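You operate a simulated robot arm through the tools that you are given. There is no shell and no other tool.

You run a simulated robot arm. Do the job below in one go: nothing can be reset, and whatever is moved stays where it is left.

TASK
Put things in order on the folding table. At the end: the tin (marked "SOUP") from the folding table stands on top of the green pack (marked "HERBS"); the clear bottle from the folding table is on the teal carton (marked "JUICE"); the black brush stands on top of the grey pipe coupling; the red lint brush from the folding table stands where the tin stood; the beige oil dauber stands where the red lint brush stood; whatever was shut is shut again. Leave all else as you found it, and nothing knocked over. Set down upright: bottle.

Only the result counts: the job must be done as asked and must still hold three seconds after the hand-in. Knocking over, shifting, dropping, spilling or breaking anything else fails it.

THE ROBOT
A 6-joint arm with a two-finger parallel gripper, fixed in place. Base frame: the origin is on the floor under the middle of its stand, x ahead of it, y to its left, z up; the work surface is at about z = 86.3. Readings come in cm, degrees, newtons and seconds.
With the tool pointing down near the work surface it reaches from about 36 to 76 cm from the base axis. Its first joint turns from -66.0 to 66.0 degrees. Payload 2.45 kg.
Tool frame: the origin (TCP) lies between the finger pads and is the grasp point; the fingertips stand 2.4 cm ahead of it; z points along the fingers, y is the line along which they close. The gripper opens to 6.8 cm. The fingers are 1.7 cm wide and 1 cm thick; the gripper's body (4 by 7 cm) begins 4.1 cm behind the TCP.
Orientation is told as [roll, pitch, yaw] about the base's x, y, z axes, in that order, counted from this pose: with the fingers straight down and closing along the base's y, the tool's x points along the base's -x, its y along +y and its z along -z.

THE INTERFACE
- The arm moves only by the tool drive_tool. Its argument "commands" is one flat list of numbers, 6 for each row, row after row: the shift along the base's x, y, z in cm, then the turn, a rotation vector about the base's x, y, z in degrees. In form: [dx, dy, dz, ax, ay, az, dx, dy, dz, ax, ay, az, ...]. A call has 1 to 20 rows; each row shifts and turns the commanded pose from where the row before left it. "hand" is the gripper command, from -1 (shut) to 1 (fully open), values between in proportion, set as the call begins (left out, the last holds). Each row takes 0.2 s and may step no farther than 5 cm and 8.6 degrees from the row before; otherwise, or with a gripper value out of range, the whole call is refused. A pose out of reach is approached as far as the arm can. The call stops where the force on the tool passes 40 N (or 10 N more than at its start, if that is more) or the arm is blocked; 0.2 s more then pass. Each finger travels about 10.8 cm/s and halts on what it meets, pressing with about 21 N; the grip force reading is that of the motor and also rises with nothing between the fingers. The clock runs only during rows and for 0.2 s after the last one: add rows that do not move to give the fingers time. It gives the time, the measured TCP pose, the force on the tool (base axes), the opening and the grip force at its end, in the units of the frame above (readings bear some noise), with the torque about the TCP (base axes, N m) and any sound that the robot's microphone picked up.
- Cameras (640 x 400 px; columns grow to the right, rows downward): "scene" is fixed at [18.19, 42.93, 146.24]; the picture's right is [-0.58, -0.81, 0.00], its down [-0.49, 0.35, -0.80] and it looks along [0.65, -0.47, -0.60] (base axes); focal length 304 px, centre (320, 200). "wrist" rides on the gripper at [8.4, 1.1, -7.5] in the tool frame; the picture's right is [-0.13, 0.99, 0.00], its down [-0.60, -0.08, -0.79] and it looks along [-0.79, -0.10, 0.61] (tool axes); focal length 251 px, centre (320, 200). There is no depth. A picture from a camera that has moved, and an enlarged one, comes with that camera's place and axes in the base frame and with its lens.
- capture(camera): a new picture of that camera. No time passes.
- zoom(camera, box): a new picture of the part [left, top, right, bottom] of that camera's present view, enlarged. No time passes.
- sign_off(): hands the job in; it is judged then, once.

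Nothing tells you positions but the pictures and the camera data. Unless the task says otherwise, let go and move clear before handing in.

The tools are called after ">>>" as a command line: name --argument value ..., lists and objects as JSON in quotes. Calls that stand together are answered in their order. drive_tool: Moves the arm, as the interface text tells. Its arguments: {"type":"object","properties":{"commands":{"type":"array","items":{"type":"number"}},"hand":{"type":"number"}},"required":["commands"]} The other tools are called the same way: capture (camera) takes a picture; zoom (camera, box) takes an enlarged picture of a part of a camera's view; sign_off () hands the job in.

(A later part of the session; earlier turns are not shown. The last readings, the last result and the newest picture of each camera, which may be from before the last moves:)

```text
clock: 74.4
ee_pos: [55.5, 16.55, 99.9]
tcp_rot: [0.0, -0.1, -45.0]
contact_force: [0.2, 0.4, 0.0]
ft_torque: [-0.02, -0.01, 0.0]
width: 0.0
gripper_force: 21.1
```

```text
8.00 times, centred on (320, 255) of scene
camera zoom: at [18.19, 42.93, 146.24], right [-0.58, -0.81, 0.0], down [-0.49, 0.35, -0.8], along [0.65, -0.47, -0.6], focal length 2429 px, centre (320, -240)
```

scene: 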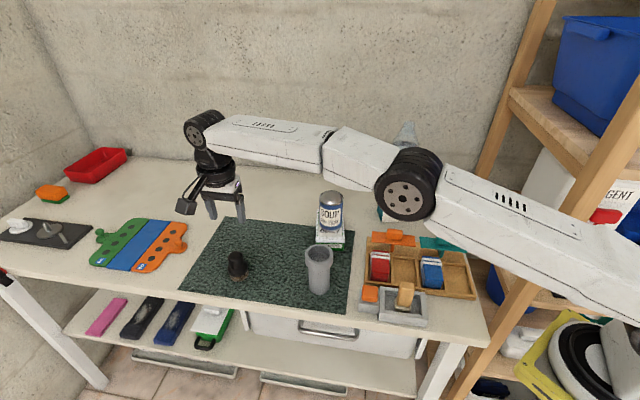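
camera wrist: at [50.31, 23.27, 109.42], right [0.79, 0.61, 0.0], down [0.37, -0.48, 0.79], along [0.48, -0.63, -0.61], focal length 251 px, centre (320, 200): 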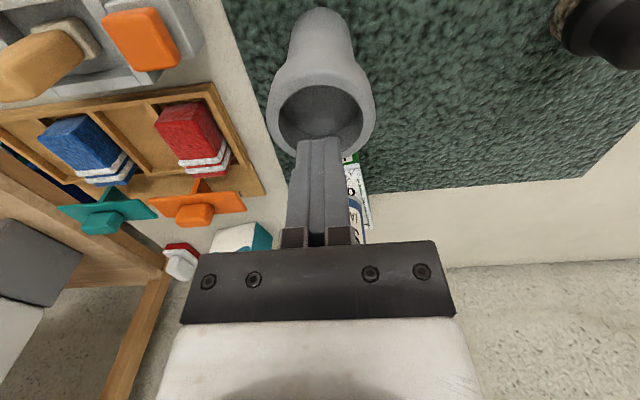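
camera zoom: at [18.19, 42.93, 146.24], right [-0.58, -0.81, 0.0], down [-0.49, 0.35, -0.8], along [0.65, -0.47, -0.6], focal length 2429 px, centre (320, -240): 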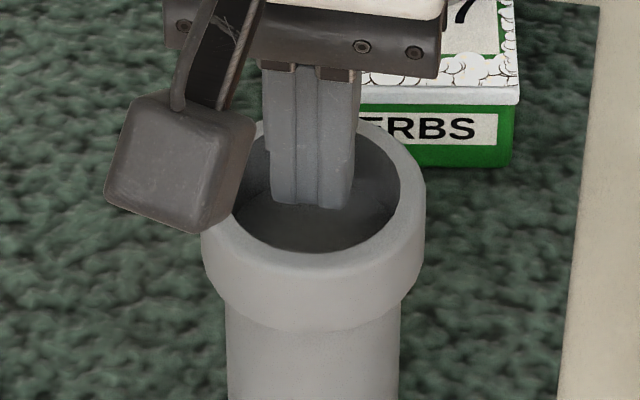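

>>> drive_tool --commands '[0, 0, -0.3, 0, 0, 0, 0, 0, 0, 0, 0, 0]'

>>> drive_tool --commands '[0, 0, -0.3, 0, 0, 0, 0, 0, 0, 0, 0, 0]'

>>> drive_tool --commands '[0, 0, -0.3, 0, 0, 0, 0, 0, 0, 0, 0, 0]'

>>> zoom --camera "scene" --box '[290, 230, 350, 280]'

```text
clock: 75.0
ee_pos: [55.71, 16.59, 99.89]
tcp_rot: [0.3, -0.1, -45.0]
contact_force: [-5.5, -1.0, 29.9]
ft_torque: [-0.01, 0.2, -0.04]
width: 0.0
gripper_force: 20.7
```

```text
clock: 75.3
ee_pos: [55.74, 16.81, 99.93]
tcp_rot: [0.5, -0.4, -45.0]
contact_force: [-2.1, -1.5, 9.2]
ft_torque: [-0.01, 0.13, -0.02]
width: 0.0
gripper_force: 20.6
stopped in row 1: the force on the tool passed its limit at 44 N (the readings are from after the stop); the commanded pose is now the measured one
```

```text
clock: 76.0
ee_pos: [55.83, 16.8, 99.99]
tcp_rot: [0.8, -0.4, -45.0]
contact_force: [-2.5, -1.2, 8.3]
ft_torque: [0.0, 0.09, 0.02]
width: 0.0
gripper_force: 21.0
stopped in row 2: the force on the tool passed its limit at 42 N (the readings are from after the stop); the commanded pose is now the measured one
```

```text
8.00 times, centred on (320, 255) of scene
camera zoom: at [18.17, 42.92, 146.25], right [-0.58, -0.81, 0.0], down [-0.49, 0.35, -0.8], along [0.65, -0.47, -0.6], focal length 2429 px, centre (320, -240)
```

zoom: 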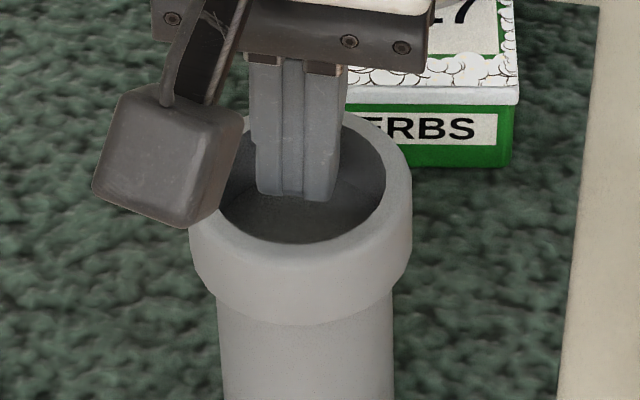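

The probe hit a solid top at z ≈ 97.5, so the coupling carries load across its whole top. I pressed a bit too hard, though, and I see a small shift, so I'll back off and measure it.

>>> drive_tool --commands '[0, 0, 0.5, 0, 0, 0, 0, 0, 1, 0, 0, 0, 0, 0, 2, 0, 0, 0, 0, 0, 3, 0, 0, 0, 0, 0, 3, 0, 0, 0, 0, 0, 0, 0, 0, 0]'

>>> zoom --camera "scene" --box '[295, 235, 345, 300]'

>>> capture --camera "wrist"

```text
clock: 77.4
ee_pos: [55.77, 16.73, 109.45]
tcp_rot: [0.8, -0.2, -45.0]
contact_force: [-0.7, -0.5, -0.4]
ft_torque: [-0.02, -0.01, -0.01]
width: 0.0
gripper_force: 20.9
```

```text
6.15 times, centred on (320, 268) of scene
camera zoom: at [18.19, 42.93, 146.24], right [-0.58, -0.81, 0.0], down [-0.49, 0.35, -0.8], along [0.65, -0.47, -0.6], focal length 1868 px, centre (320, -215)
```

zoom: 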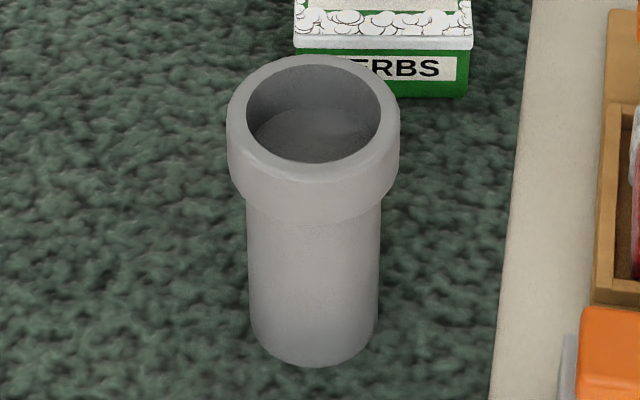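

```text
taken
camera wrist: at [50.51, 23.39, 116.83], right [0.79, 0.61, 0.01], down [0.36, -0.49, 0.8], along [0.49, -0.63, -0.61], focal length 251 px, centre (320, 200)
```

wrist: 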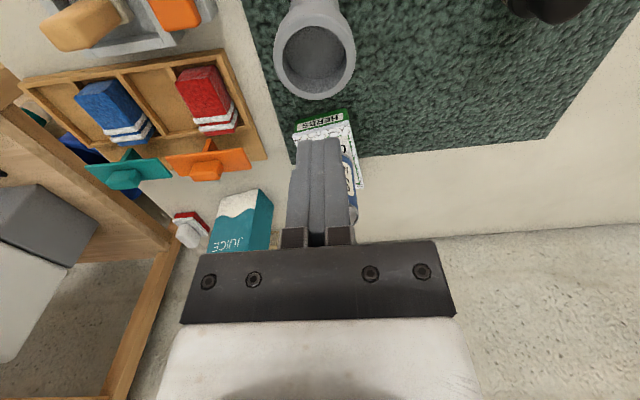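

The coupling sprang back to within a millimetre of where it was. Now I'll square up the gripper and go to the black brush at about (69.6, 30.6).

>>> drive_tool --commands '[2.77, 2.77, 0, -0.8, 0.2, 0, 2.77, 2.77, 0, 0, 0, 0, 2.77, 2.77, 0, 0, 0, 0, 2.77, 2.77, 0, 0, 0, 0, 2.75, 2.79, 0, 0, 0, 0, 0, 0, -4, 0, 0, 0, 0, 0, -4, 0, 0, 0, 0, 0, 0, 0, 0, 0]' --hand 0.6

>>> capture --camera "wrist"

>>> zoom --camera "scene" --box '[200, 200, 280, 290]'

```text
clock: 79.2
ee_pos: [68.82, 29.96, 101.38]
tcp_rot: [0.0, -0.8, -45.0]
contact_force: [0.7, 0.7, -0.5]
ft_torque: [-0.05, 0.0, 0.01]
width: 5.42
gripper_force: 0.0
out of reach, approached as far as the arm can: row 5
```

```text
taken
camera wrist: at [63.62, 36.69, 108.79], right [0.79, 0.61, 0.0], down [0.36, -0.48, 0.8], along [0.49, -0.63, -0.6], focal length 251 px, centre (320, 200)
```

wrist: 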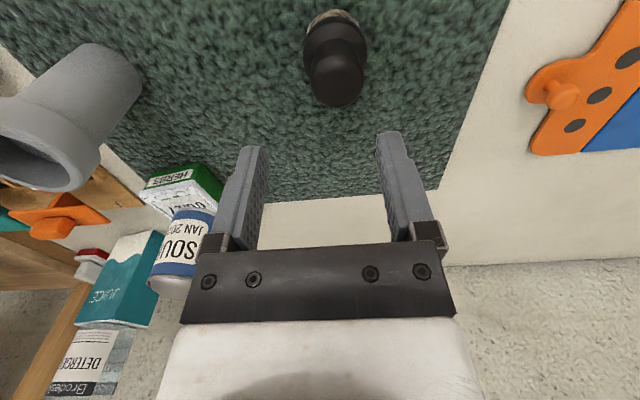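

```text
4.44 times, centred on (240, 245) of scene
camera zoom: at [18.19, 42.93, 146.24], right [-0.58, -0.81, 0.0], down [-0.49, 0.35, -0.8], along [0.65, -0.47, -0.6], focal length 1349 px, centre (676, 0)
```

zoom: 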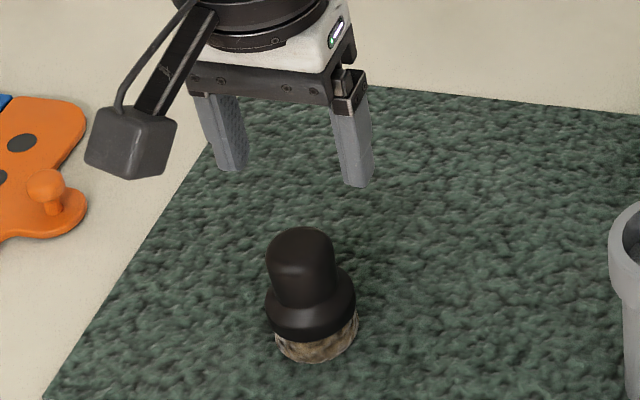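

>>> zoom --camera "wrist" --box '[285, 0, 385, 115]'

>>> drive_tool --commands '[0, 0, -1, 0.57, 0.57, 0, 0, 0, -1.5, 0, 0, 0, 0.4, 0.3, 0, 0, 0, 0, 0.38, 0.34, 0, 0, 0, 0, 0, 0, 0, 0, 0, 0]'

>>> zoom --camera "wrist" --box '[260, 40, 400, 160]'

```text
3.48 times, centred on (335, 58) of wrist
camera zoom: at [63.62, 36.69, 108.79], right [0.79, 0.61, 0.0], down [0.36, -0.48, 0.8], along [0.49, -0.63, -0.6], focal length 875 px, centre (268, 696)
```

zoom: 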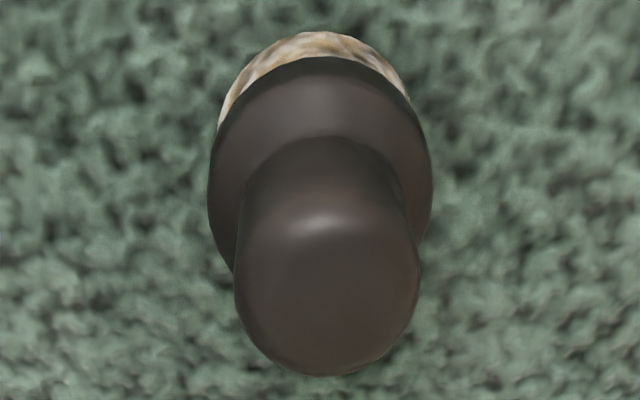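

```text
clock: 80.4
ee_pos: [69.61, 30.57, 98.92]
tcp_rot: [-0.1, 0.0, -45.1]
contact_force: [0.0, -0.3, -0.1]
ft_torque: [0.02, 0.0, 0.0]
width: 5.46
gripper_force: 0.1
```

```text
3.33 times, centred on (330, 100) of wrist
camera zoom: at [64.51, 37.22, 106.39], right [0.79, 0.61, 0.0], down [0.37, -0.48, 0.79], along [0.48, -0.63, -0.61], focal length 838 px, centre (287, 533)
```

zoom: 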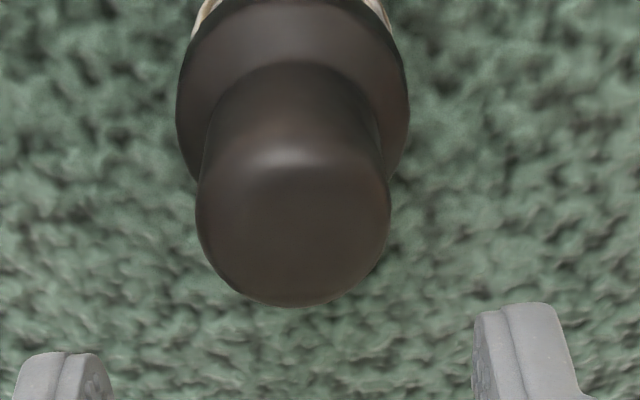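

Centred within a millimetre or two. Descending to grip the handle above the skirt.

>>> drive_tool --commands '[0.05, 0.05, -2, 0, 0, 0, 0, 0, -2, 0, 0, 0, 0, 0, -1.9, 0, 0, 0, 0, 0, 0, 0, 0, 0]'

>>> zoom --camera "scene" --box '[200, 210, 280, 290]'

>>> zoom --camera "wrist" --box '[230, 90, 410, 240]'

```text
clock: 81.4
ee_pos: [69.63, 30.42, 92.91]
tcp_rot: [0.1, 0.0, -45.0]
contact_force: [-0.1, -0.1, -0.8]
ft_torque: [0.0, -0.01, 0.03]
width: 5.42
gripper_force: 0.1
```

```text
5.00 times, centred on (240, 250) of scene
camera zoom: at [18.19, 42.93, 146.24], right [-0.58, -0.81, 0.0], down [-0.49, 0.35, -0.8], along [0.65, -0.47, -0.6], focal length 1518 px, centre (720, -50)
```

zoom: 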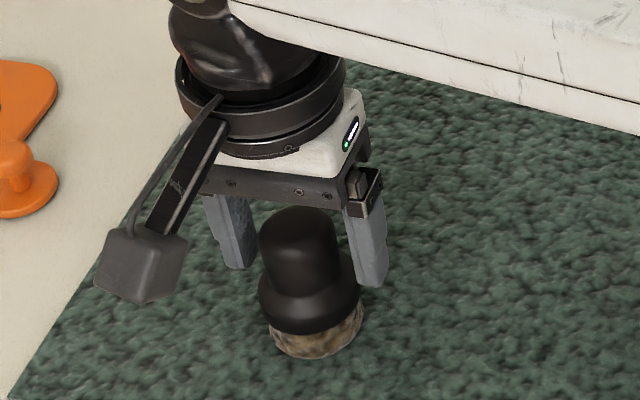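

```text
2.67 times, centred on (320, 165) of wrist
camera zoom: at [64.3, 37.14, 100.48], right [0.79, 0.61, 0.0], down [0.37, -0.48, 0.79], along [0.48, -0.63, -0.61], focal length 670 px, centre (320, 293)
```

zoom: 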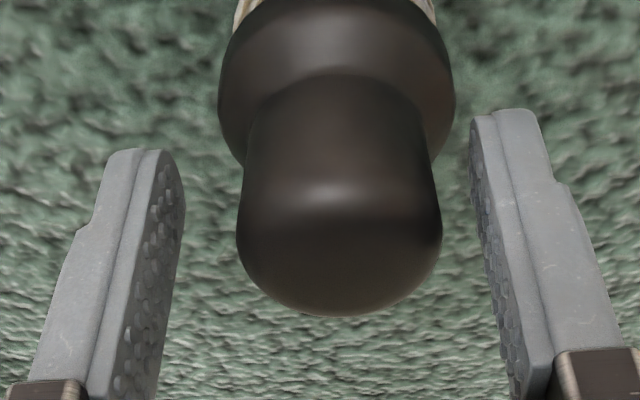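

>>> drive_tool --commands '[0.19, 0.19, 0, 0, 0, 0, 0, 0, 0, 0, 0, 0]'

>>> zoom --camera "wrist" --box '[230, 90, 410, 240]'

```text
clock: 82.0
ee_pos: [69.4, 30.62, 93.01]
tcp_rot: [0.0, 0.0, -45.0]
contact_force: [0.8, -0.4, -0.8]
ft_torque: [-0.01, 0.02, 0.02]
width: 5.42
gripper_force: 0.1
out of reach, approached as far as the arm can: row 1
```

```text
2.67 times, centred on (320, 165) of wrist
camera zoom: at [64.31, 37.14, 100.48], right [0.79, 0.61, 0.0], down [0.37, -0.48, 0.79], along [0.48, -0.63, -0.61], focal length 670 px, centre (320, 293)
```

zoom: 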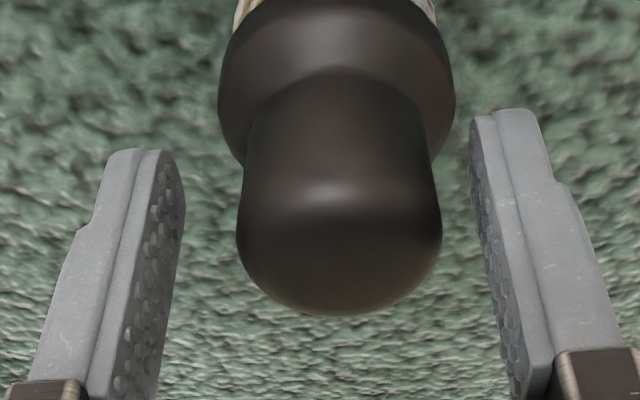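

The offset is outward, just past the arm's reach. I'll turn the gripper so the fingers close tangentially (yaw about +24), which makes the radial offset harmless.

>>> drive_tool --commands '[0, 0, 3, 0, 0, 0, 0, 0, 0, 0, 0, 7.67, 0, 0, 0, 0, 0, 7.67, 0, 0, 0, 0, 0, 7.67, 0, 0, 0, 0, 0, 7.67, 0, 0, 0, 0, 0, 7.67, 0, 0, 0, 0, 0, 7.67, 0, 0, 0, 0, 0, 7.67, 0, 0, 0, 0, 0, 7.67, 0, 0, 0, 0, 0, 7.67, 0, 0, 0, 0, 0, 0]'

>>> capture --camera "wrist"

>>> zoom --camera "wrist" --box '[230, 60, 410, 200]'

```text
clock: 84.4
ee_pos: [69.62, 30.44, 95.95]
tcp_rot: [0.1, 0.1, 24.1]
contact_force: [0.7, 0.4, 0.9]
ft_torque: [0.04, -0.01, 0.0]
width: 5.43
gripper_force: 0.1
```

```text
taken
camera wrist: at [61.46, 27.98, 103.49], right [-0.29, 0.96, 0.0], down [0.58, 0.18, 0.79], along [0.76, 0.23, -0.61], focal length 251 px, centre (320, 200)
```

wrist: 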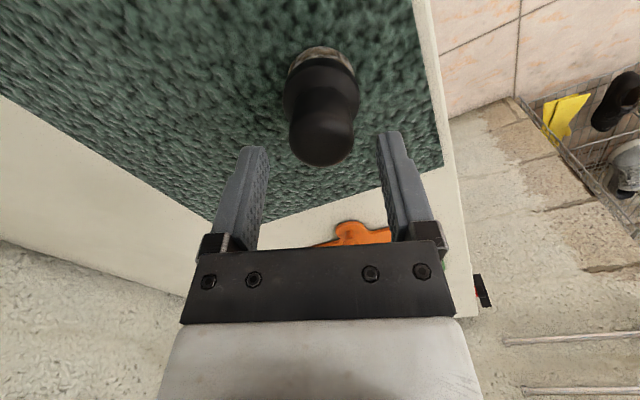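

```text
2.86 times, centred on (320, 130) of wrist
camera zoom: at [61.46, 27.98, 103.49], right [-0.29, 0.96, 0.0], down [0.58, 0.18, 0.79], along [0.76, 0.23, -0.61], focal length 718 px, centre (320, 400)
```

zoom: 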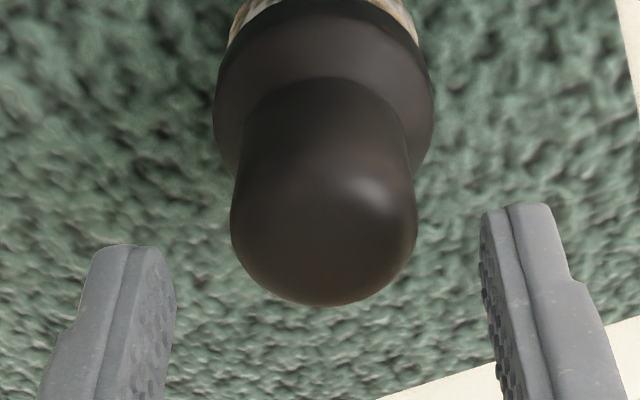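

Now well centred across the fingers. Descending and gripping.

>>> drive_tool --commands '[0, 0, -1.5, 0, 0, 0, 0, 0, -1.5, 0, 0, 0, 0, 0, 0, 0, 0, 0]'

>>> drive_tool --commands '[0, 0, 0, 0, 0, 0, 0, 0, 0, 0, 0, 0, 0, 0, 0, 0, 0, 0]' --hand -1

>>> zoom --camera "scene" --box '[200, 210, 280, 290]'

>>> zoom --camera "wrist" --box '[230, 90, 410, 240]'

```text
clock: 85.2
ee_pos: [69.6, 30.38, 93.09]
tcp_rot: [0.1, -0.1, 24.0]
contact_force: [0.2, 0.1, 0.3]
ft_torque: [0.02, -0.01, -0.01]
width: 5.46
gripper_force: 0.2
```

```text
clock: 86.0
ee_pos: [69.44, 30.37, 93.07]
tcp_rot: [0.0, 0.1, 24.0]
contact_force: [0.3, 0.8, 0.3]
ft_torque: [0.0, -0.03, 0.0]
width: 3.29
gripper_force: 21.2
```

```text
5.00 times, centred on (240, 250) of scene
camera zoom: at [18.19, 42.93, 146.24], right [-0.58, -0.81, 0.0], down [-0.49, 0.35, -0.8], along [0.65, -0.47, -0.6], focal length 1518 px, centre (720, -50)
```

zoom: 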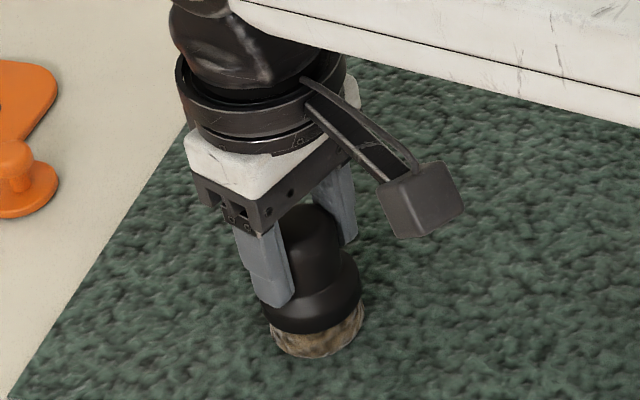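

```text
2.67 times, centred on (320, 165) of wrist
camera zoom: at [61.41, 27.96, 100.49], right [-0.29, 0.96, 0.0], down [0.58, 0.17, 0.79], along [0.76, 0.23, -0.61], focal length 670 px, centre (320, 293)
```

zoom: 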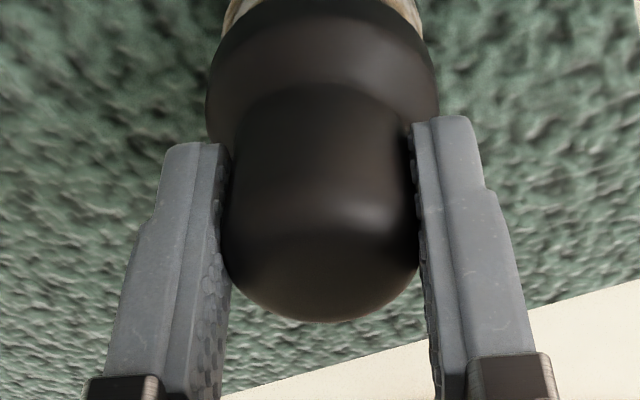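

Grip is firm at 3.3 cm. Lifting, easing inward slightly as the reach shrinks with height.

>>> drive_tool --commands '[0, 0, 0.5, 0, 0, 0, 0, 0, 1.5, 0, 0, 0, -0.8, -0.35, 3, 0, 0, 0, -0.8, -0.35, 3, 0, 0, 0, -0.8, -0.35, 3.5, 0, 0, 0, -0.8, -0.35, 3, 0, 0, 0, 0, 0, 0, 0, 0, 0]'

>>> capture --camera "scene"

>>> capture --camera "wrist"

```text
clock: 87.6
ee_pos: [68.84, 30.39, 107.71]
tcp_rot: [-0.1, 0.3, 24.0]
contact_force: [-0.1, -0.4, -0.5]
ft_torque: [-0.04, 0.01, 0.0]
width: 3.28
gripper_force: 21.0
out of reach, approached as far as the arm can: row 3, 4, 5, 6
```

```text
taken
```

scene: 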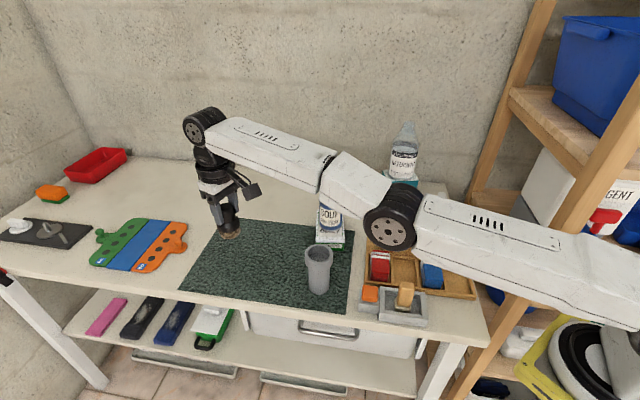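

```text
taken
camera wrist: at [60.75, 27.95, 115.22], right [-0.29, 0.96, 0.0], down [0.59, 0.17, 0.79], along [0.76, 0.23, -0.61], focal length 251 px, centre (320, 200)
```

wrist: 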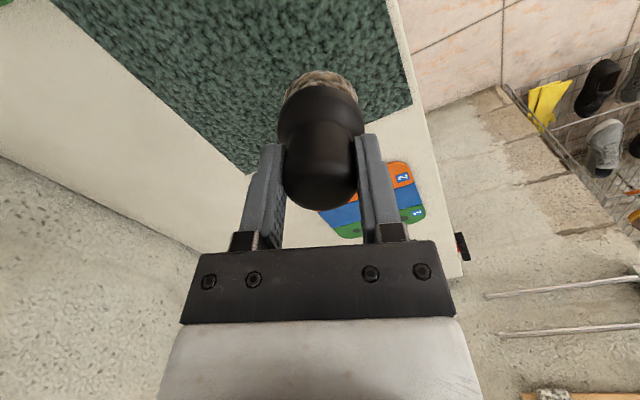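

>>> drive_tool --commands '[-2.7, -2.79, 0, 0, 0, 0, -2.7, -2.79, 0, 0, 0, 0, -2.7, -2.79, 0, 0, 0, 0, -2.7, -2.79, 0, 0, 0, 0, -2.7, -2.8, 0, 0, 0, 0, 0, 0, 0, 0, 0, 0]'

>>> capture --camera "wrist"

>>> zoom --camera "scene" --box '[280, 190, 360, 300]'

```text
clock: 89.0
ee_pos: [69.67, 29.03, 108.36]
tcp_rot: [0.0, 0.1, 24.0]
contact_force: [-0.3, 0.4, -0.9]
ft_torque: [-0.03, -0.01, -0.03]
width: 3.28
gripper_force: 21.0
out of reach, approached as far as the arm can: row 1, 2, 3, 4, 5
```

```text
taken
camera wrist: at [61.42, 26.47, 115.85], right [-0.29, 0.96, 0.0], down [0.58, 0.17, 0.79], along [0.76, 0.23, -0.61], focal length 251 px, centre (320, 200)
```

wrist: 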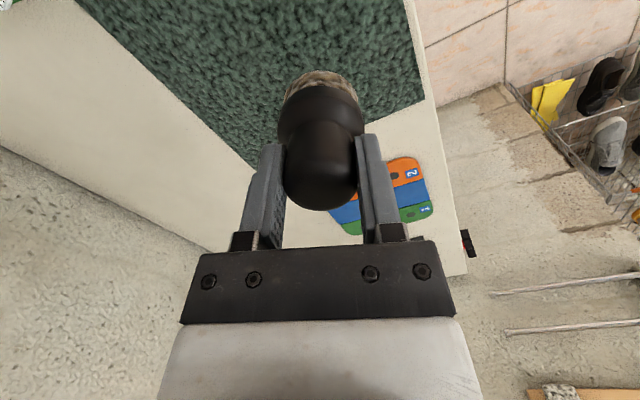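

```text
3.64 times, centred on (320, 245) of scene
camera zoom: at [18.19, 42.93, 146.24], right [-0.58, -0.81, 0.0], down [-0.49, 0.35, -0.8], along [0.65, -0.47, -0.6], focal length 1104 px, centre (320, 36)
```

zoom: 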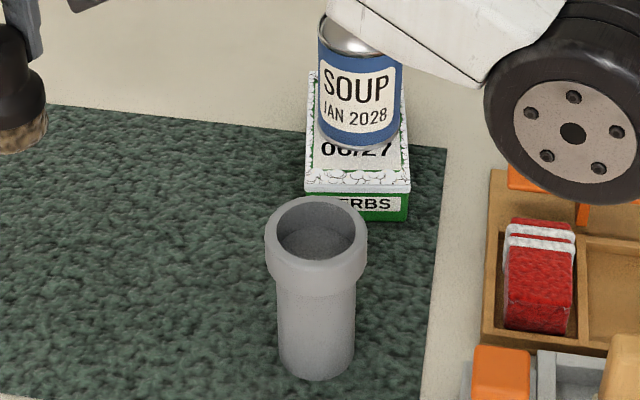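

The arm got stuck fully stretched, a singular pose. I'll dip down first, which frees the elbow, then pull inward.

>>> drive_tool --commands '[0, 0, -2, 0, 0, 0, 0, 0, -2, 0, 0, 0, 0, 0, 0, 0, 0, 0]'

>>> zoom --camera "scene" --box '[180, 90, 340, 290]'

```text
clock: 89.8
ee_pos: [70.06, 29.13, 104.36]
tcp_rot: [0.0, 0.1, 23.9]
contact_force: [-0.1, -0.5, -0.6]
ft_torque: [-0.05, -0.01, 0.0]
width: 3.26
gripper_force: 20.3
out of reach, approached as far as the arm can: row 2
```

```text
2.00 times, centred on (260, 190) of scene
camera zoom: at [18.19, 42.93, 146.24], right [-0.58, -0.81, 0.0], down [-0.49, 0.35, -0.8], along [0.65, -0.47, -0.6], focal length 607 px, centre (440, 220)
```

zoom: 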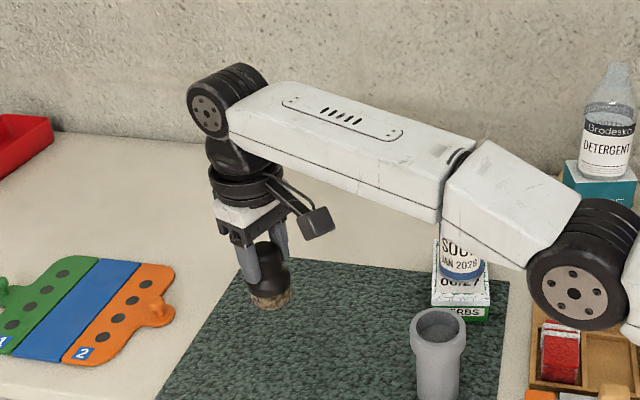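

>>> drive_tool --commands '[-2.7, -1.2, -1, 0, 0, 0, 0, 0, 0, 0, 0, 0]'

```text
clock: 90.4
ee_pos: [69.89, 29.18, 104.15]
tcp_rot: [-0.1, 0.1, 23.9]
contact_force: [-0.5, 0.1, -1.5]
ft_torque: [0.02, 0.02, 0.08]
width: 3.3
gripper_force: 21.4
out of reach, approached as far as the arm can: row 1
```

>>> drive_tool --commands '[0, 0, 0, 3.2, -7.2, 0, 0, 0, 0, 0, 0, 0]'

>>> drive_tool --commands '[-1.5, -0.65, 0, 0, 0, 0, 0, 0, 0, 0, 0, 0]'

```text
clock: 91.0
ee_pos: [72.14, 30.34, 104.31]
tcp_rot: [0.0, -7.8, 24.0]
contact_force: [0.1, -0.5, -1.1]
ft_torque: [0.03, -0.01, 0.01]
width: 3.28
gripper_force: 21.1
out of reach, approached as far as the arm can: row 1
```

```text
clock: 91.6
ee_pos: [72.02, 30.36, 104.43]
tcp_rot: [0.0, -7.8, 24.0]
contact_force: [-0.2, 0.2, -0.4]
ft_torque: [0.01, 0.01, 0.01]
width: 3.27
gripper_force: 20.9
out of reach, approached as far as the arm can: row 1
```

>>> drive_tool --commands '[0, 0, 0, -3.2, 7.2, 0, 0, 0, -4, 0, 0, 0, 0, 0, -4, 0, 0, 0, 0, 0, 0, 0, 0, 0]'

>>> zoom --camera "scene" --box '[180, 90, 340, 290]'

```text
clock: 92.6
ee_pos: [70.1, 29.52, 96.16]
tcp_rot: [-0.1, 0.0, 24.0]
contact_force: [-0.6, -0.2, -0.2]
ft_torque: [-0.01, 0.0, 0.02]
width: 3.26
gripper_force: 21.1
out of reach, approached as far as the arm can: row 1
```

```text
2.00 times, centred on (260, 190) of scene
camera zoom: at [18.19, 42.93, 146.24], right [-0.58, -0.81, 0.0], down [-0.49, 0.35, -0.8], along [0.65, -0.47, -0.6], focal length 607 px, centre (440, 220)
```

zoom: 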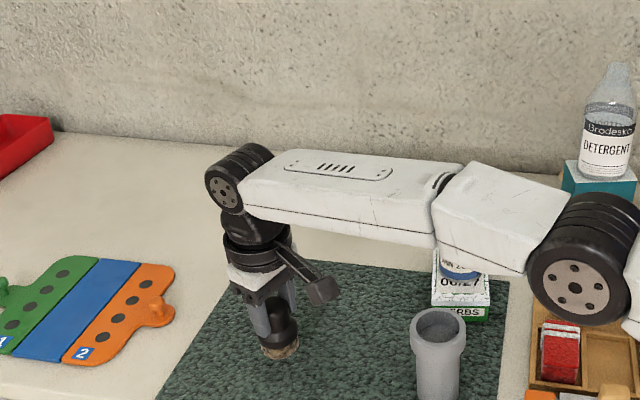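

>>> drive_tool --commands '[-1.5, -0.6, -0.5, 0, 0, 0, -1.8, -0.8, 0, 0, 0, 0, 0, 0, 0, 0, 0, 0]'

```text
clock: 93.4
ee_pos: [66.75, 28.0, 95.75]
tcp_rot: [-0.1, -0.1, 24.1]
contact_force: [0.6, -0.2, -0.8]
ft_torque: [0.01, 0.05, -0.01]
width: 3.26
gripper_force: 21.1
```

Unstuck. Now raising while moving inward, then over the coupling.

>>> drive_tool --commands '[-1.2, -1, 3, 0, 0, 0, -1.2, -1, 3, 0, 0, 0, -1.2, -1, 3, 0, 0, 0, -1.2, -1, 3, 0, 0, 0, -2.2, -2.52, 0, 0, 0, 0, -2.2, -2.52, 0, 0, 0, 0, -2.2, -2.53, 0, 0, 0, 0, 0, 0, 0, 0, 0, 0]'

>>> capture --camera "wrist"

>>> zoom --camera "scene" --box '[280, 190, 360, 300]'

```text
clock: 95.2
ee_pos: [55.34, 16.46, 107.55]
tcp_rot: [-0.1, 0.0, 24.0]
contact_force: [-0.4, 0.1, -0.4]
ft_torque: [0.0, -0.01, 0.03]
width: 3.25
gripper_force: 21.4
```

```text
taken
camera wrist: at [47.19, 13.92, 115.13], right [-0.29, 0.96, 0.0], down [0.58, 0.17, 0.79], along [0.76, 0.23, -0.61], focal length 251 px, centre (320, 200)
```

wrist: 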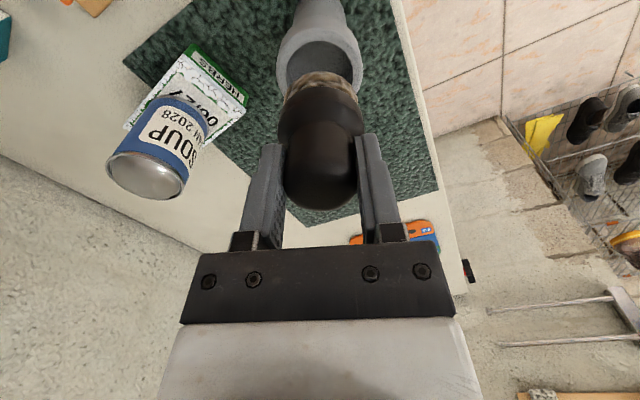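

```text
3.64 times, centred on (320, 245) of scene
camera zoom: at [18.19, 42.93, 146.24], right [-0.58, -0.81, 0.0], down [-0.49, 0.35, -0.8], along [0.65, -0.47, -0.6], focal length 1104 px, centre (320, 36)
```

zoom: 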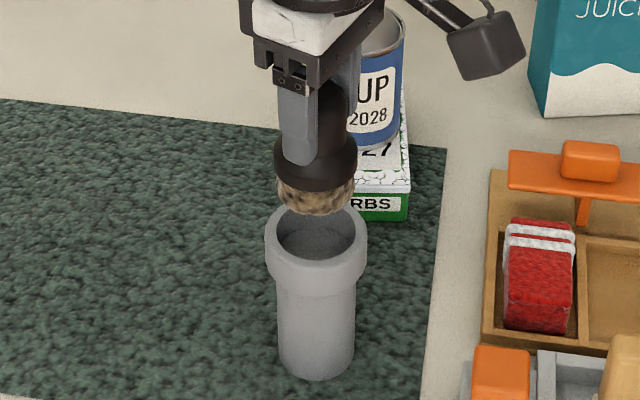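

Brush and coupling are aligned in both views. Lowering close, then in small checked steps.

>>> drive_tool --commands '[0, 0, -1.5, 0, 0, 0, 0, 0, -1.2, 0, 0, 0, 0, 0, 0, 0, 0, 0]'

>>> zoom --camera "scene" --box '[295, 220, 345, 285]'

>>> zoom --camera "wrist" --box '[240, 0, 400, 120]'

```text
clock: 96.0
ee_pos: [55.38, 16.31, 104.86]
tcp_rot: [0.0, 0.0, 24.0]
contact_force: [0.3, 0.3, -1.3]
ft_torque: [0.01, 0.03, 0.0]
width: 3.26
gripper_force: 21.1
```

```text
6.15 times, centred on (320, 252) of scene
camera zoom: at [18.19, 42.93, 146.24], right [-0.58, -0.81, 0.0], down [-0.49, 0.35, -0.8], along [0.65, -0.47, -0.6], focal length 1868 px, centre (320, -123)
```

zoom: 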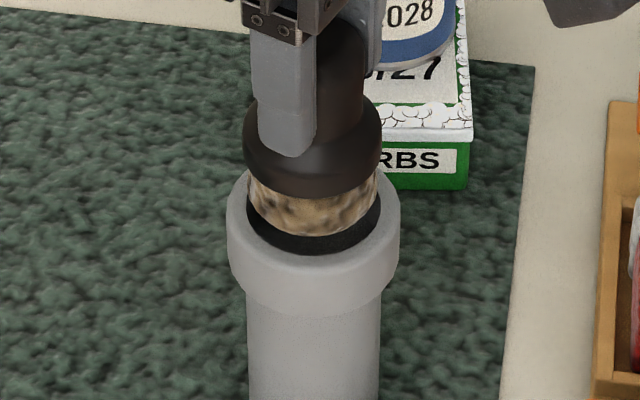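

```text
3.33 times, centred on (320, 60) of wrist
camera zoom: at [47.22, 13.91, 112.42], right [-0.29, 0.96, 0.0], down [0.58, 0.17, 0.79], along [0.76, 0.23, -0.61], focal length 838 px, centre (320, 667)
```

zoom: 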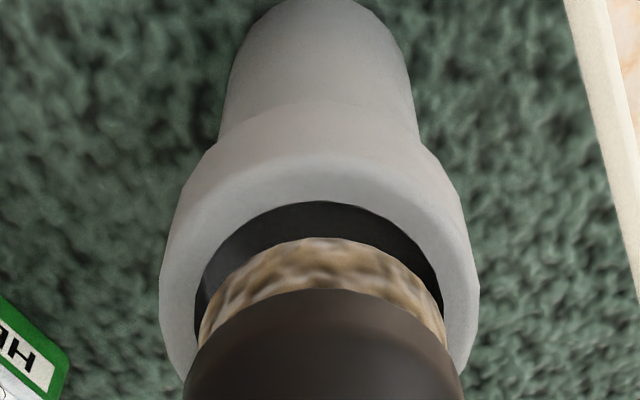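

>>> drive_tool --commands '[0, 0, -0.3, 0, 0, 0, 0, 0, -0.2, 0, 0, 0, 0, 0, 0, 0, 0, 0]'

```text
clock: 96.8
ee_pos: [55.3, 16.42, 104.41]
tcp_rot: [0.0, 0.0, 24.0]
contact_force: [0.1, -0.3, -0.4]
ft_torque: [-0.02, 0.01, 0.03]
width: 3.26
gripper_force: 21.3
```

>>> drive_tool --commands '[0, 0, -0.2, 0, 0, 0, 0, 0, 0, 0, 0, 0]'

```text
clock: 97.4
ee_pos: [55.4, 16.45, 104.25]
tcp_rot: [0.0, 0.0, 24.0]
contact_force: [-0.5, -0.2, -0.3]
ft_torque: [0.01, -0.02, -0.01]
width: 3.26
gripper_force: 21.2
```

>>> drive_tool --commands '[0, 0, -0.2, 0, 0, 0, 0, 0, 0, 0, 0, 0]'

```text
clock: 98.0
ee_pos: [55.35, 16.39, 104.08]
tcp_rot: [0.0, -0.1, 23.9]
contact_force: [-1.6, 0.0, 8.0]
ft_torque: [-0.06, 0.14, -0.01]
width: 3.27
gripper_force: 20.9
```

Contact at exactly the expected height (brush bottom z ≈ 97.5, 8 N). Checking the picture before releasing.

>>> zoom --camera "scene" --box '[295, 220, 345, 285]'

>>> zoom --camera "wrist" --box '[240, 0, 400, 120]'

```text
6.15 times, centred on (320, 252) of scene
camera zoom: at [18.17, 42.92, 146.25], right [-0.58, -0.81, 0.0], down [-0.49, 0.35, -0.8], along [0.65, -0.47, -0.6], focal length 1868 px, centre (320, -123)
```

zoom: 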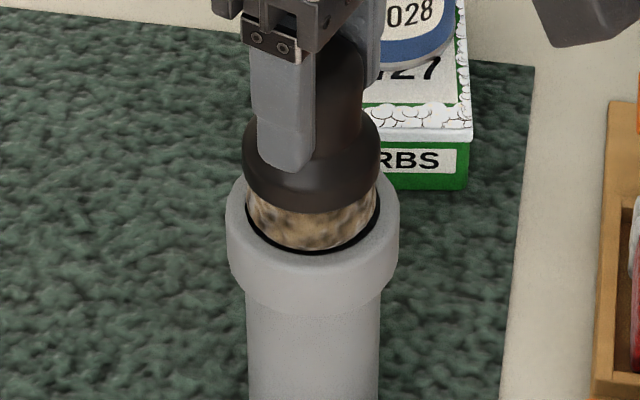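

```text
3.33 times, centred on (320, 60) of wrist
camera zoom: at [47.24, 13.92, 111.67], right [-0.29, 0.96, 0.0], down [0.58, 0.17, 0.79], along [0.76, 0.23, -0.61], focal length 838 px, centre (320, 667)
```

zoom: 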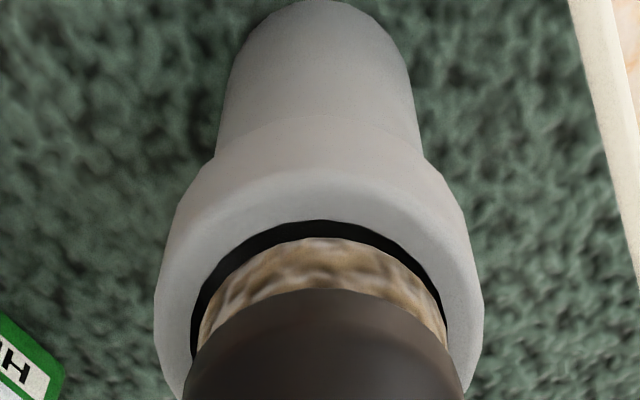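

>>> drive_tool --commands '[0, 0, 0.1, 0, 0, 0, 0, 0, 0, 0, 0, 0]'

>>> drive_tool --commands '[0, 0, 0, 0, 0, 0, 0, 0, 0, 0, 0, 0, 0, 0, 0, 0, 0, 0]' --hand 0.6

>>> zoom --camera "scene" --box '[290, 200, 350, 300]'

>>> capture --camera "wrist"

```text
clock: 98.6
ee_pos: [55.33, 16.41, 104.16]
tcp_rot: [0.0, -0.1, 24.0]
contact_force: [1.3, 0.9, 2.0]
ft_torque: [0.05, -0.07, -0.01]
width: 3.27
gripper_force: 20.7
```

```text
clock: 99.4
ee_pos: [55.35, 16.41, 104.22]
tcp_rot: [0.0, 0.0, 24.0]
contact_force: [-0.1, -1.0, -0.5]
ft_torque: [0.04, -0.01, 0.0]
width: 5.47
gripper_force: 0.0
```

```text
4.00 times, centred on (320, 250) of scene
camera zoom: at [18.19, 42.93, 146.24], right [-0.58, -0.81, 0.0], down [-0.49, 0.35, -0.8], along [0.65, -0.47, -0.6], focal length 1214 px, centre (320, 0)
```

zoom: 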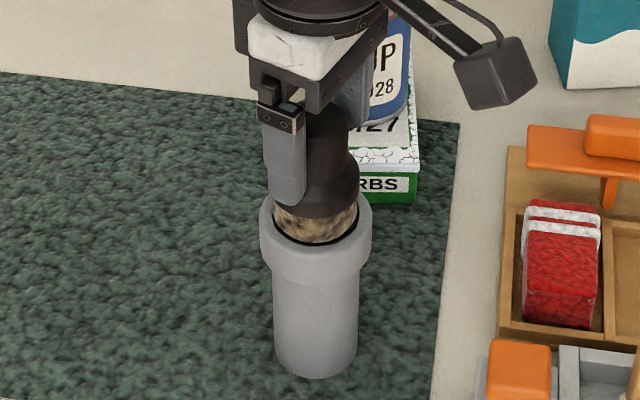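

```text
taken
camera wrist: at [47.23, 13.92, 111.71], right [-0.29, 0.96, 0.0], down [0.58, 0.17, 0.79], along [0.76, 0.23, -0.61], focal length 251 px, centre (320, 200)
```

wrist: 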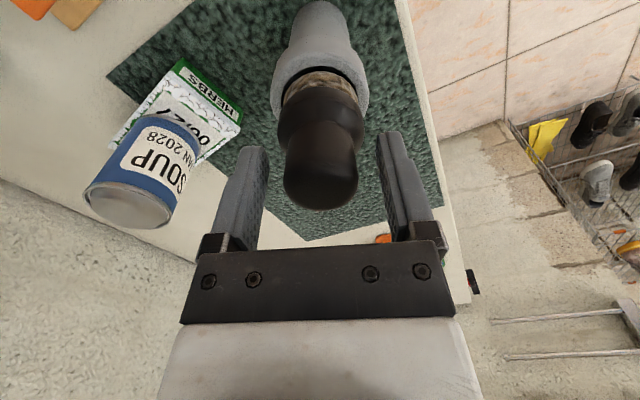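

The brush stands upright on the coupling. Raising straight up and clear.

>>> drive_tool --commands '[0, 0, 1, 0, 0, 0, 0, 0, 2, 0, 0, 0, 0, 0, 3, 0, 0, 0, 0, 0, 4, 0, 0, 0, 0, 0, 4, 0, 0, 0, -3, -2, 3, 0, 0, 0, -3, -2, 3, 0, 0, 0, -3, -2, 2, 0, 0, 0, -3, -2, 2, 0, 0, 0, 0, 0, 0, 0, 0, 0]'

>>> capture --camera "scene"

>>> capture --camera "wrist"

```text
clock: 101.6
ee_pos: [43.39, 8.45, 128.28]
tcp_rot: [0.0, 0.0, 24.0]
contact_force: [0.0, 0.2, -0.1]
ft_torque: [-0.01, 0.0, -0.01]
width: 5.46
gripper_force: 0.0
```

```text
taken
```

scene: 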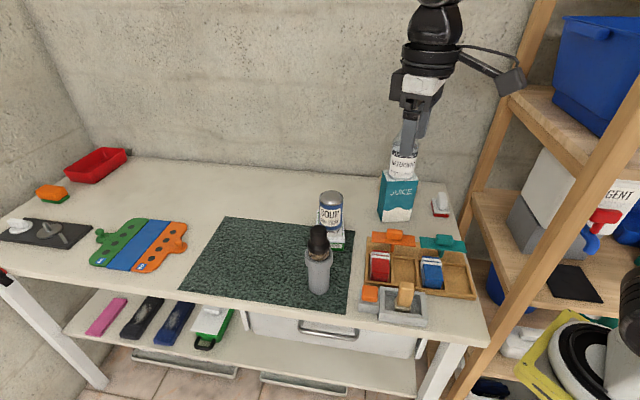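

```text
taken
camera wrist: at [35.13, 5.94, 135.75], right [-0.29, 0.96, 0.0], down [0.58, 0.17, 0.79], along [0.76, 0.23, -0.61], focal length 251 px, centre (320, 200)
```

wrist: 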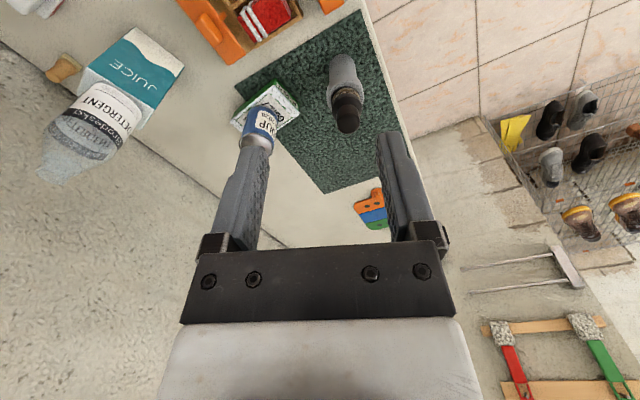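

Everything appears in place. Let me verify each item closely, and look at the other red-handled things in the surroundings to be sure about the lint brush identification.

>>> zoom --camera "wrist" --box '[460, 230, 640, 400]'

>>> zoom --camera "scene" --box '[360, 120, 470, 240]'

>>> zoom --camera "scene" --box '[280, 180, 370, 310]'

>>> zoom --camera "scene" --box '[350, 220, 480, 330]'

>>> zoom --camera "wrist" --box '[500, 60, 640, 240]'

>>> zoom --camera "scene" --box '[0, 140, 140, 260]'

```text
2.35 times, centred on (550, 315) of wrist
camera zoom: at [35.13, 5.94, 135.75], right [-0.29, 0.96, 0.0], down [0.58, 0.17, 0.79], along [0.76, 0.23, -0.61], focal length 592 px, centre (-221, -71)
```

zoom: 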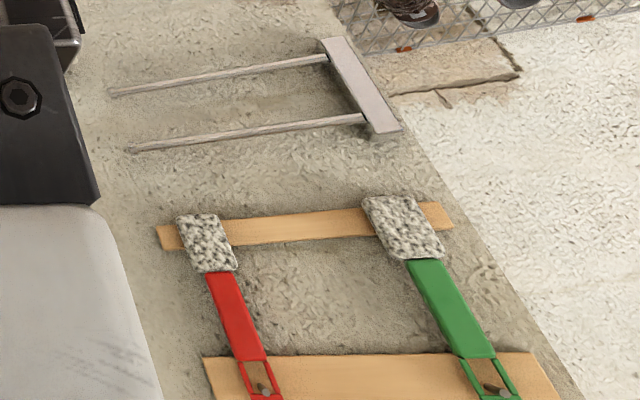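

```text
3.33 times, centred on (415, 180) of scene
camera zoom: at [18.19, 42.93, 146.24], right [-0.58, -0.81, 0.0], down [-0.49, 0.35, -0.8], along [0.65, -0.47, -0.6], focal length 1012 px, centre (3, 267)
```

zoom: 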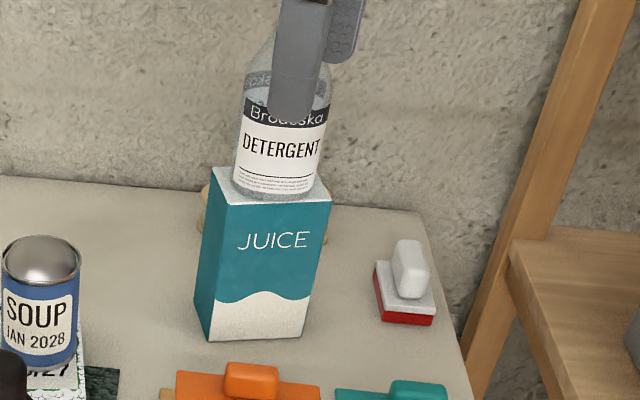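

```text
3.08 times, centred on (325, 245) of scene
camera zoom: at [18.19, 42.93, 146.24], right [-0.58, -0.81, 0.0], down [-0.49, 0.35, -0.8], along [0.65, -0.47, -0.6], focal length 934 px, centre (305, 62)
```

zoom: 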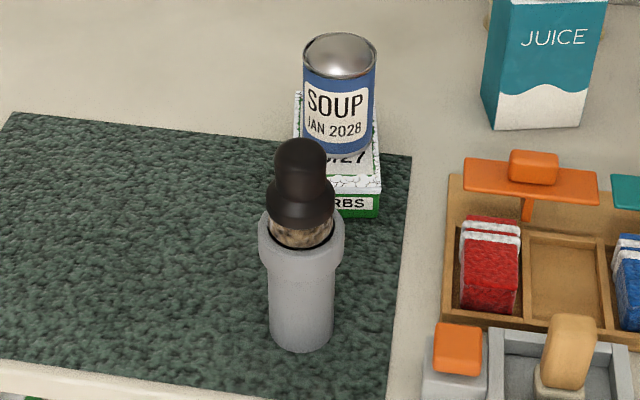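

```text
3.64 times, centred on (415, 275) of scene
camera zoom: at [18.19, 42.93, 146.24], right [-0.58, -0.81, 0.0], down [-0.49, 0.35, -0.8], along [0.65, -0.47, -0.6], focal length 1104 px, centre (-26, -73)
```

zoom: 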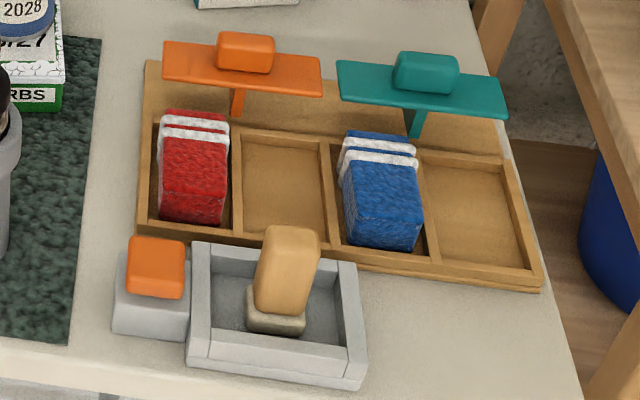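

```text
2.22 times, centred on (570, 150) of wrist
camera zoom: at [35.13, 5.94, 135.75], right [-0.29, 0.96, 0.0], down [0.58, 0.17, 0.79], along [0.76, 0.23, -0.61], focal length 559 px, centre (-236, 311)
```

zoom: 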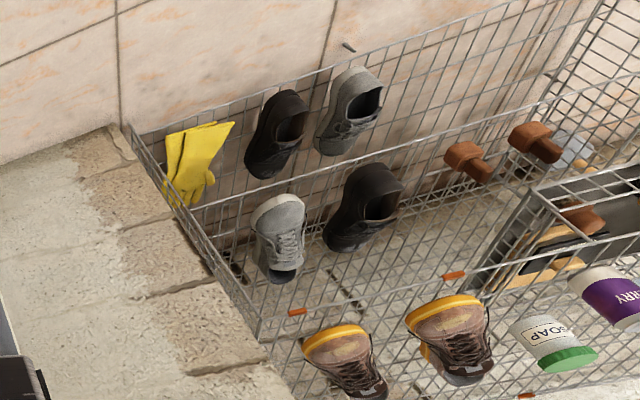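

```text
3.33 times, centred on (70, 200) of scene
camera zoom: at [18.19, 42.93, 146.24], right [-0.58, -0.81, 0.0], down [-0.49, 0.35, -0.8], along [0.65, -0.47, -0.6], focal length 1012 px, centre (1153, 200)
```

zoom: 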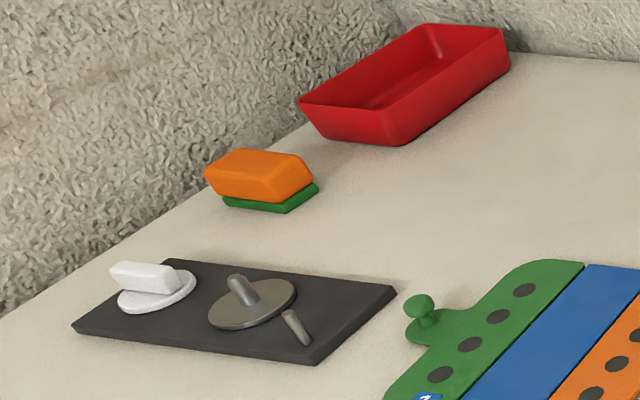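

Everything looks right. One doubt left: the small wooden-handled item behind the carton resembles a dauber too, so I want a closer comparison of it with the one I moved before handing in.

>>> drive_tool --commands '[0.33, -3.56, -0.8, 0, 0, -8.55, 0.33, -3.56, -0.8, 0, 0, -8.55, 0.33, -3.56, -0.8, 0, 0, -8.55, 0.33, -3.56, -0.8, 0, 0, -8.55, 0.33, -3.56, -0.8, 0, 0, -8.55, 0.33, -3.56, -0.8, 0, 0, -8.55, 0.33, -3.56, -0.8, 0, 0, -8.55, 0.33, -3.56, -0.8, 0, 0, -8.55, 2.83, -2.8, -2.5, 0, 0, 0, 2.83, -2.8, -2.5, 0, 0, 0, 2.83, -2.8, -2.5, 0, 0, 0, 2.83, -2.8, -2.5, 0, 0, 0, 0, 0, 0, 0, 0, 0]'

>>> capture --camera "wrist"

>>> zoom --camera "wrist" --box '[355, 55, 425, 125]'

>>> zoom --camera "scene" --box '[385, 275, 425, 320]'

```text
clock: 104.4
ee_pos: [57.32, -31.34, 111.71]
tcp_rot: [0.1, 0.1, -44.4]
contact_force: [-0.1, 0.1, 0.2]
ft_torque: [0.0, -0.02, -0.02]
width: 5.43
gripper_force: 0.1
```

```text
taken
camera wrist: at [52.07, -24.74, 119.31], right [0.79, 0.62, 0.0], down [0.38, -0.48, 0.79], along [0.49, -0.62, -0.61], focal length 251 px, centre (320, 200)
```

wrist: 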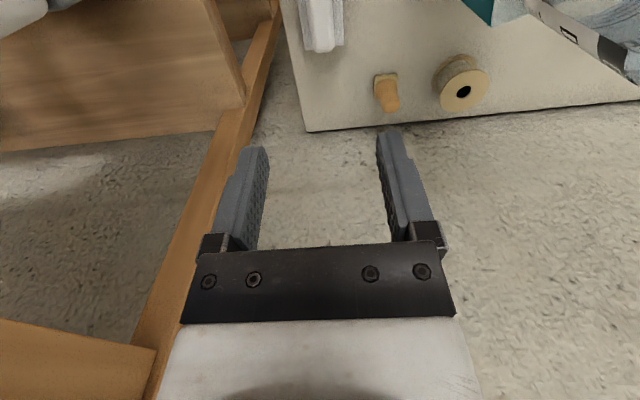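

```text
5.71 times, centred on (390, 90) of wrist
camera zoom: at [52.07, -24.74, 119.31], right [0.79, 0.62, 0.0], down [0.38, -0.48, 0.79], along [0.49, -0.62, -0.61], focal length 1437 px, centre (-80, 829)
```

zoom: 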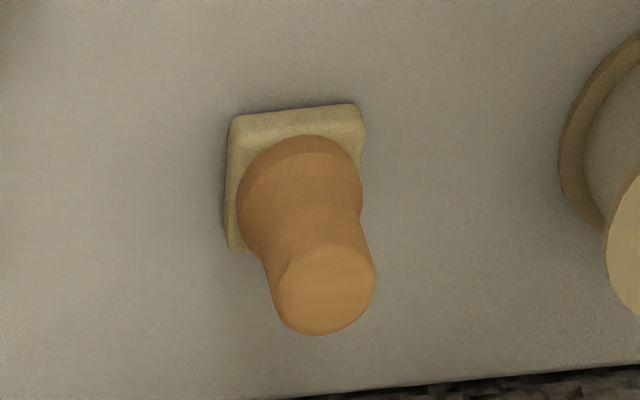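

```text
8.89 times, centred on (405, 298) of scene
camera zoom: at [18.19, 42.93, 146.24], right [-0.58, -0.81, 0.0], down [-0.49, 0.35, -0.8], along [0.65, -0.47, -0.6], focal length 2699 px, centre (-436, -667)
```

zoom: 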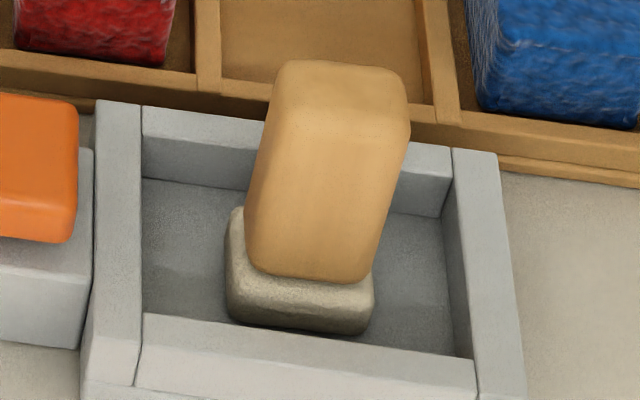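

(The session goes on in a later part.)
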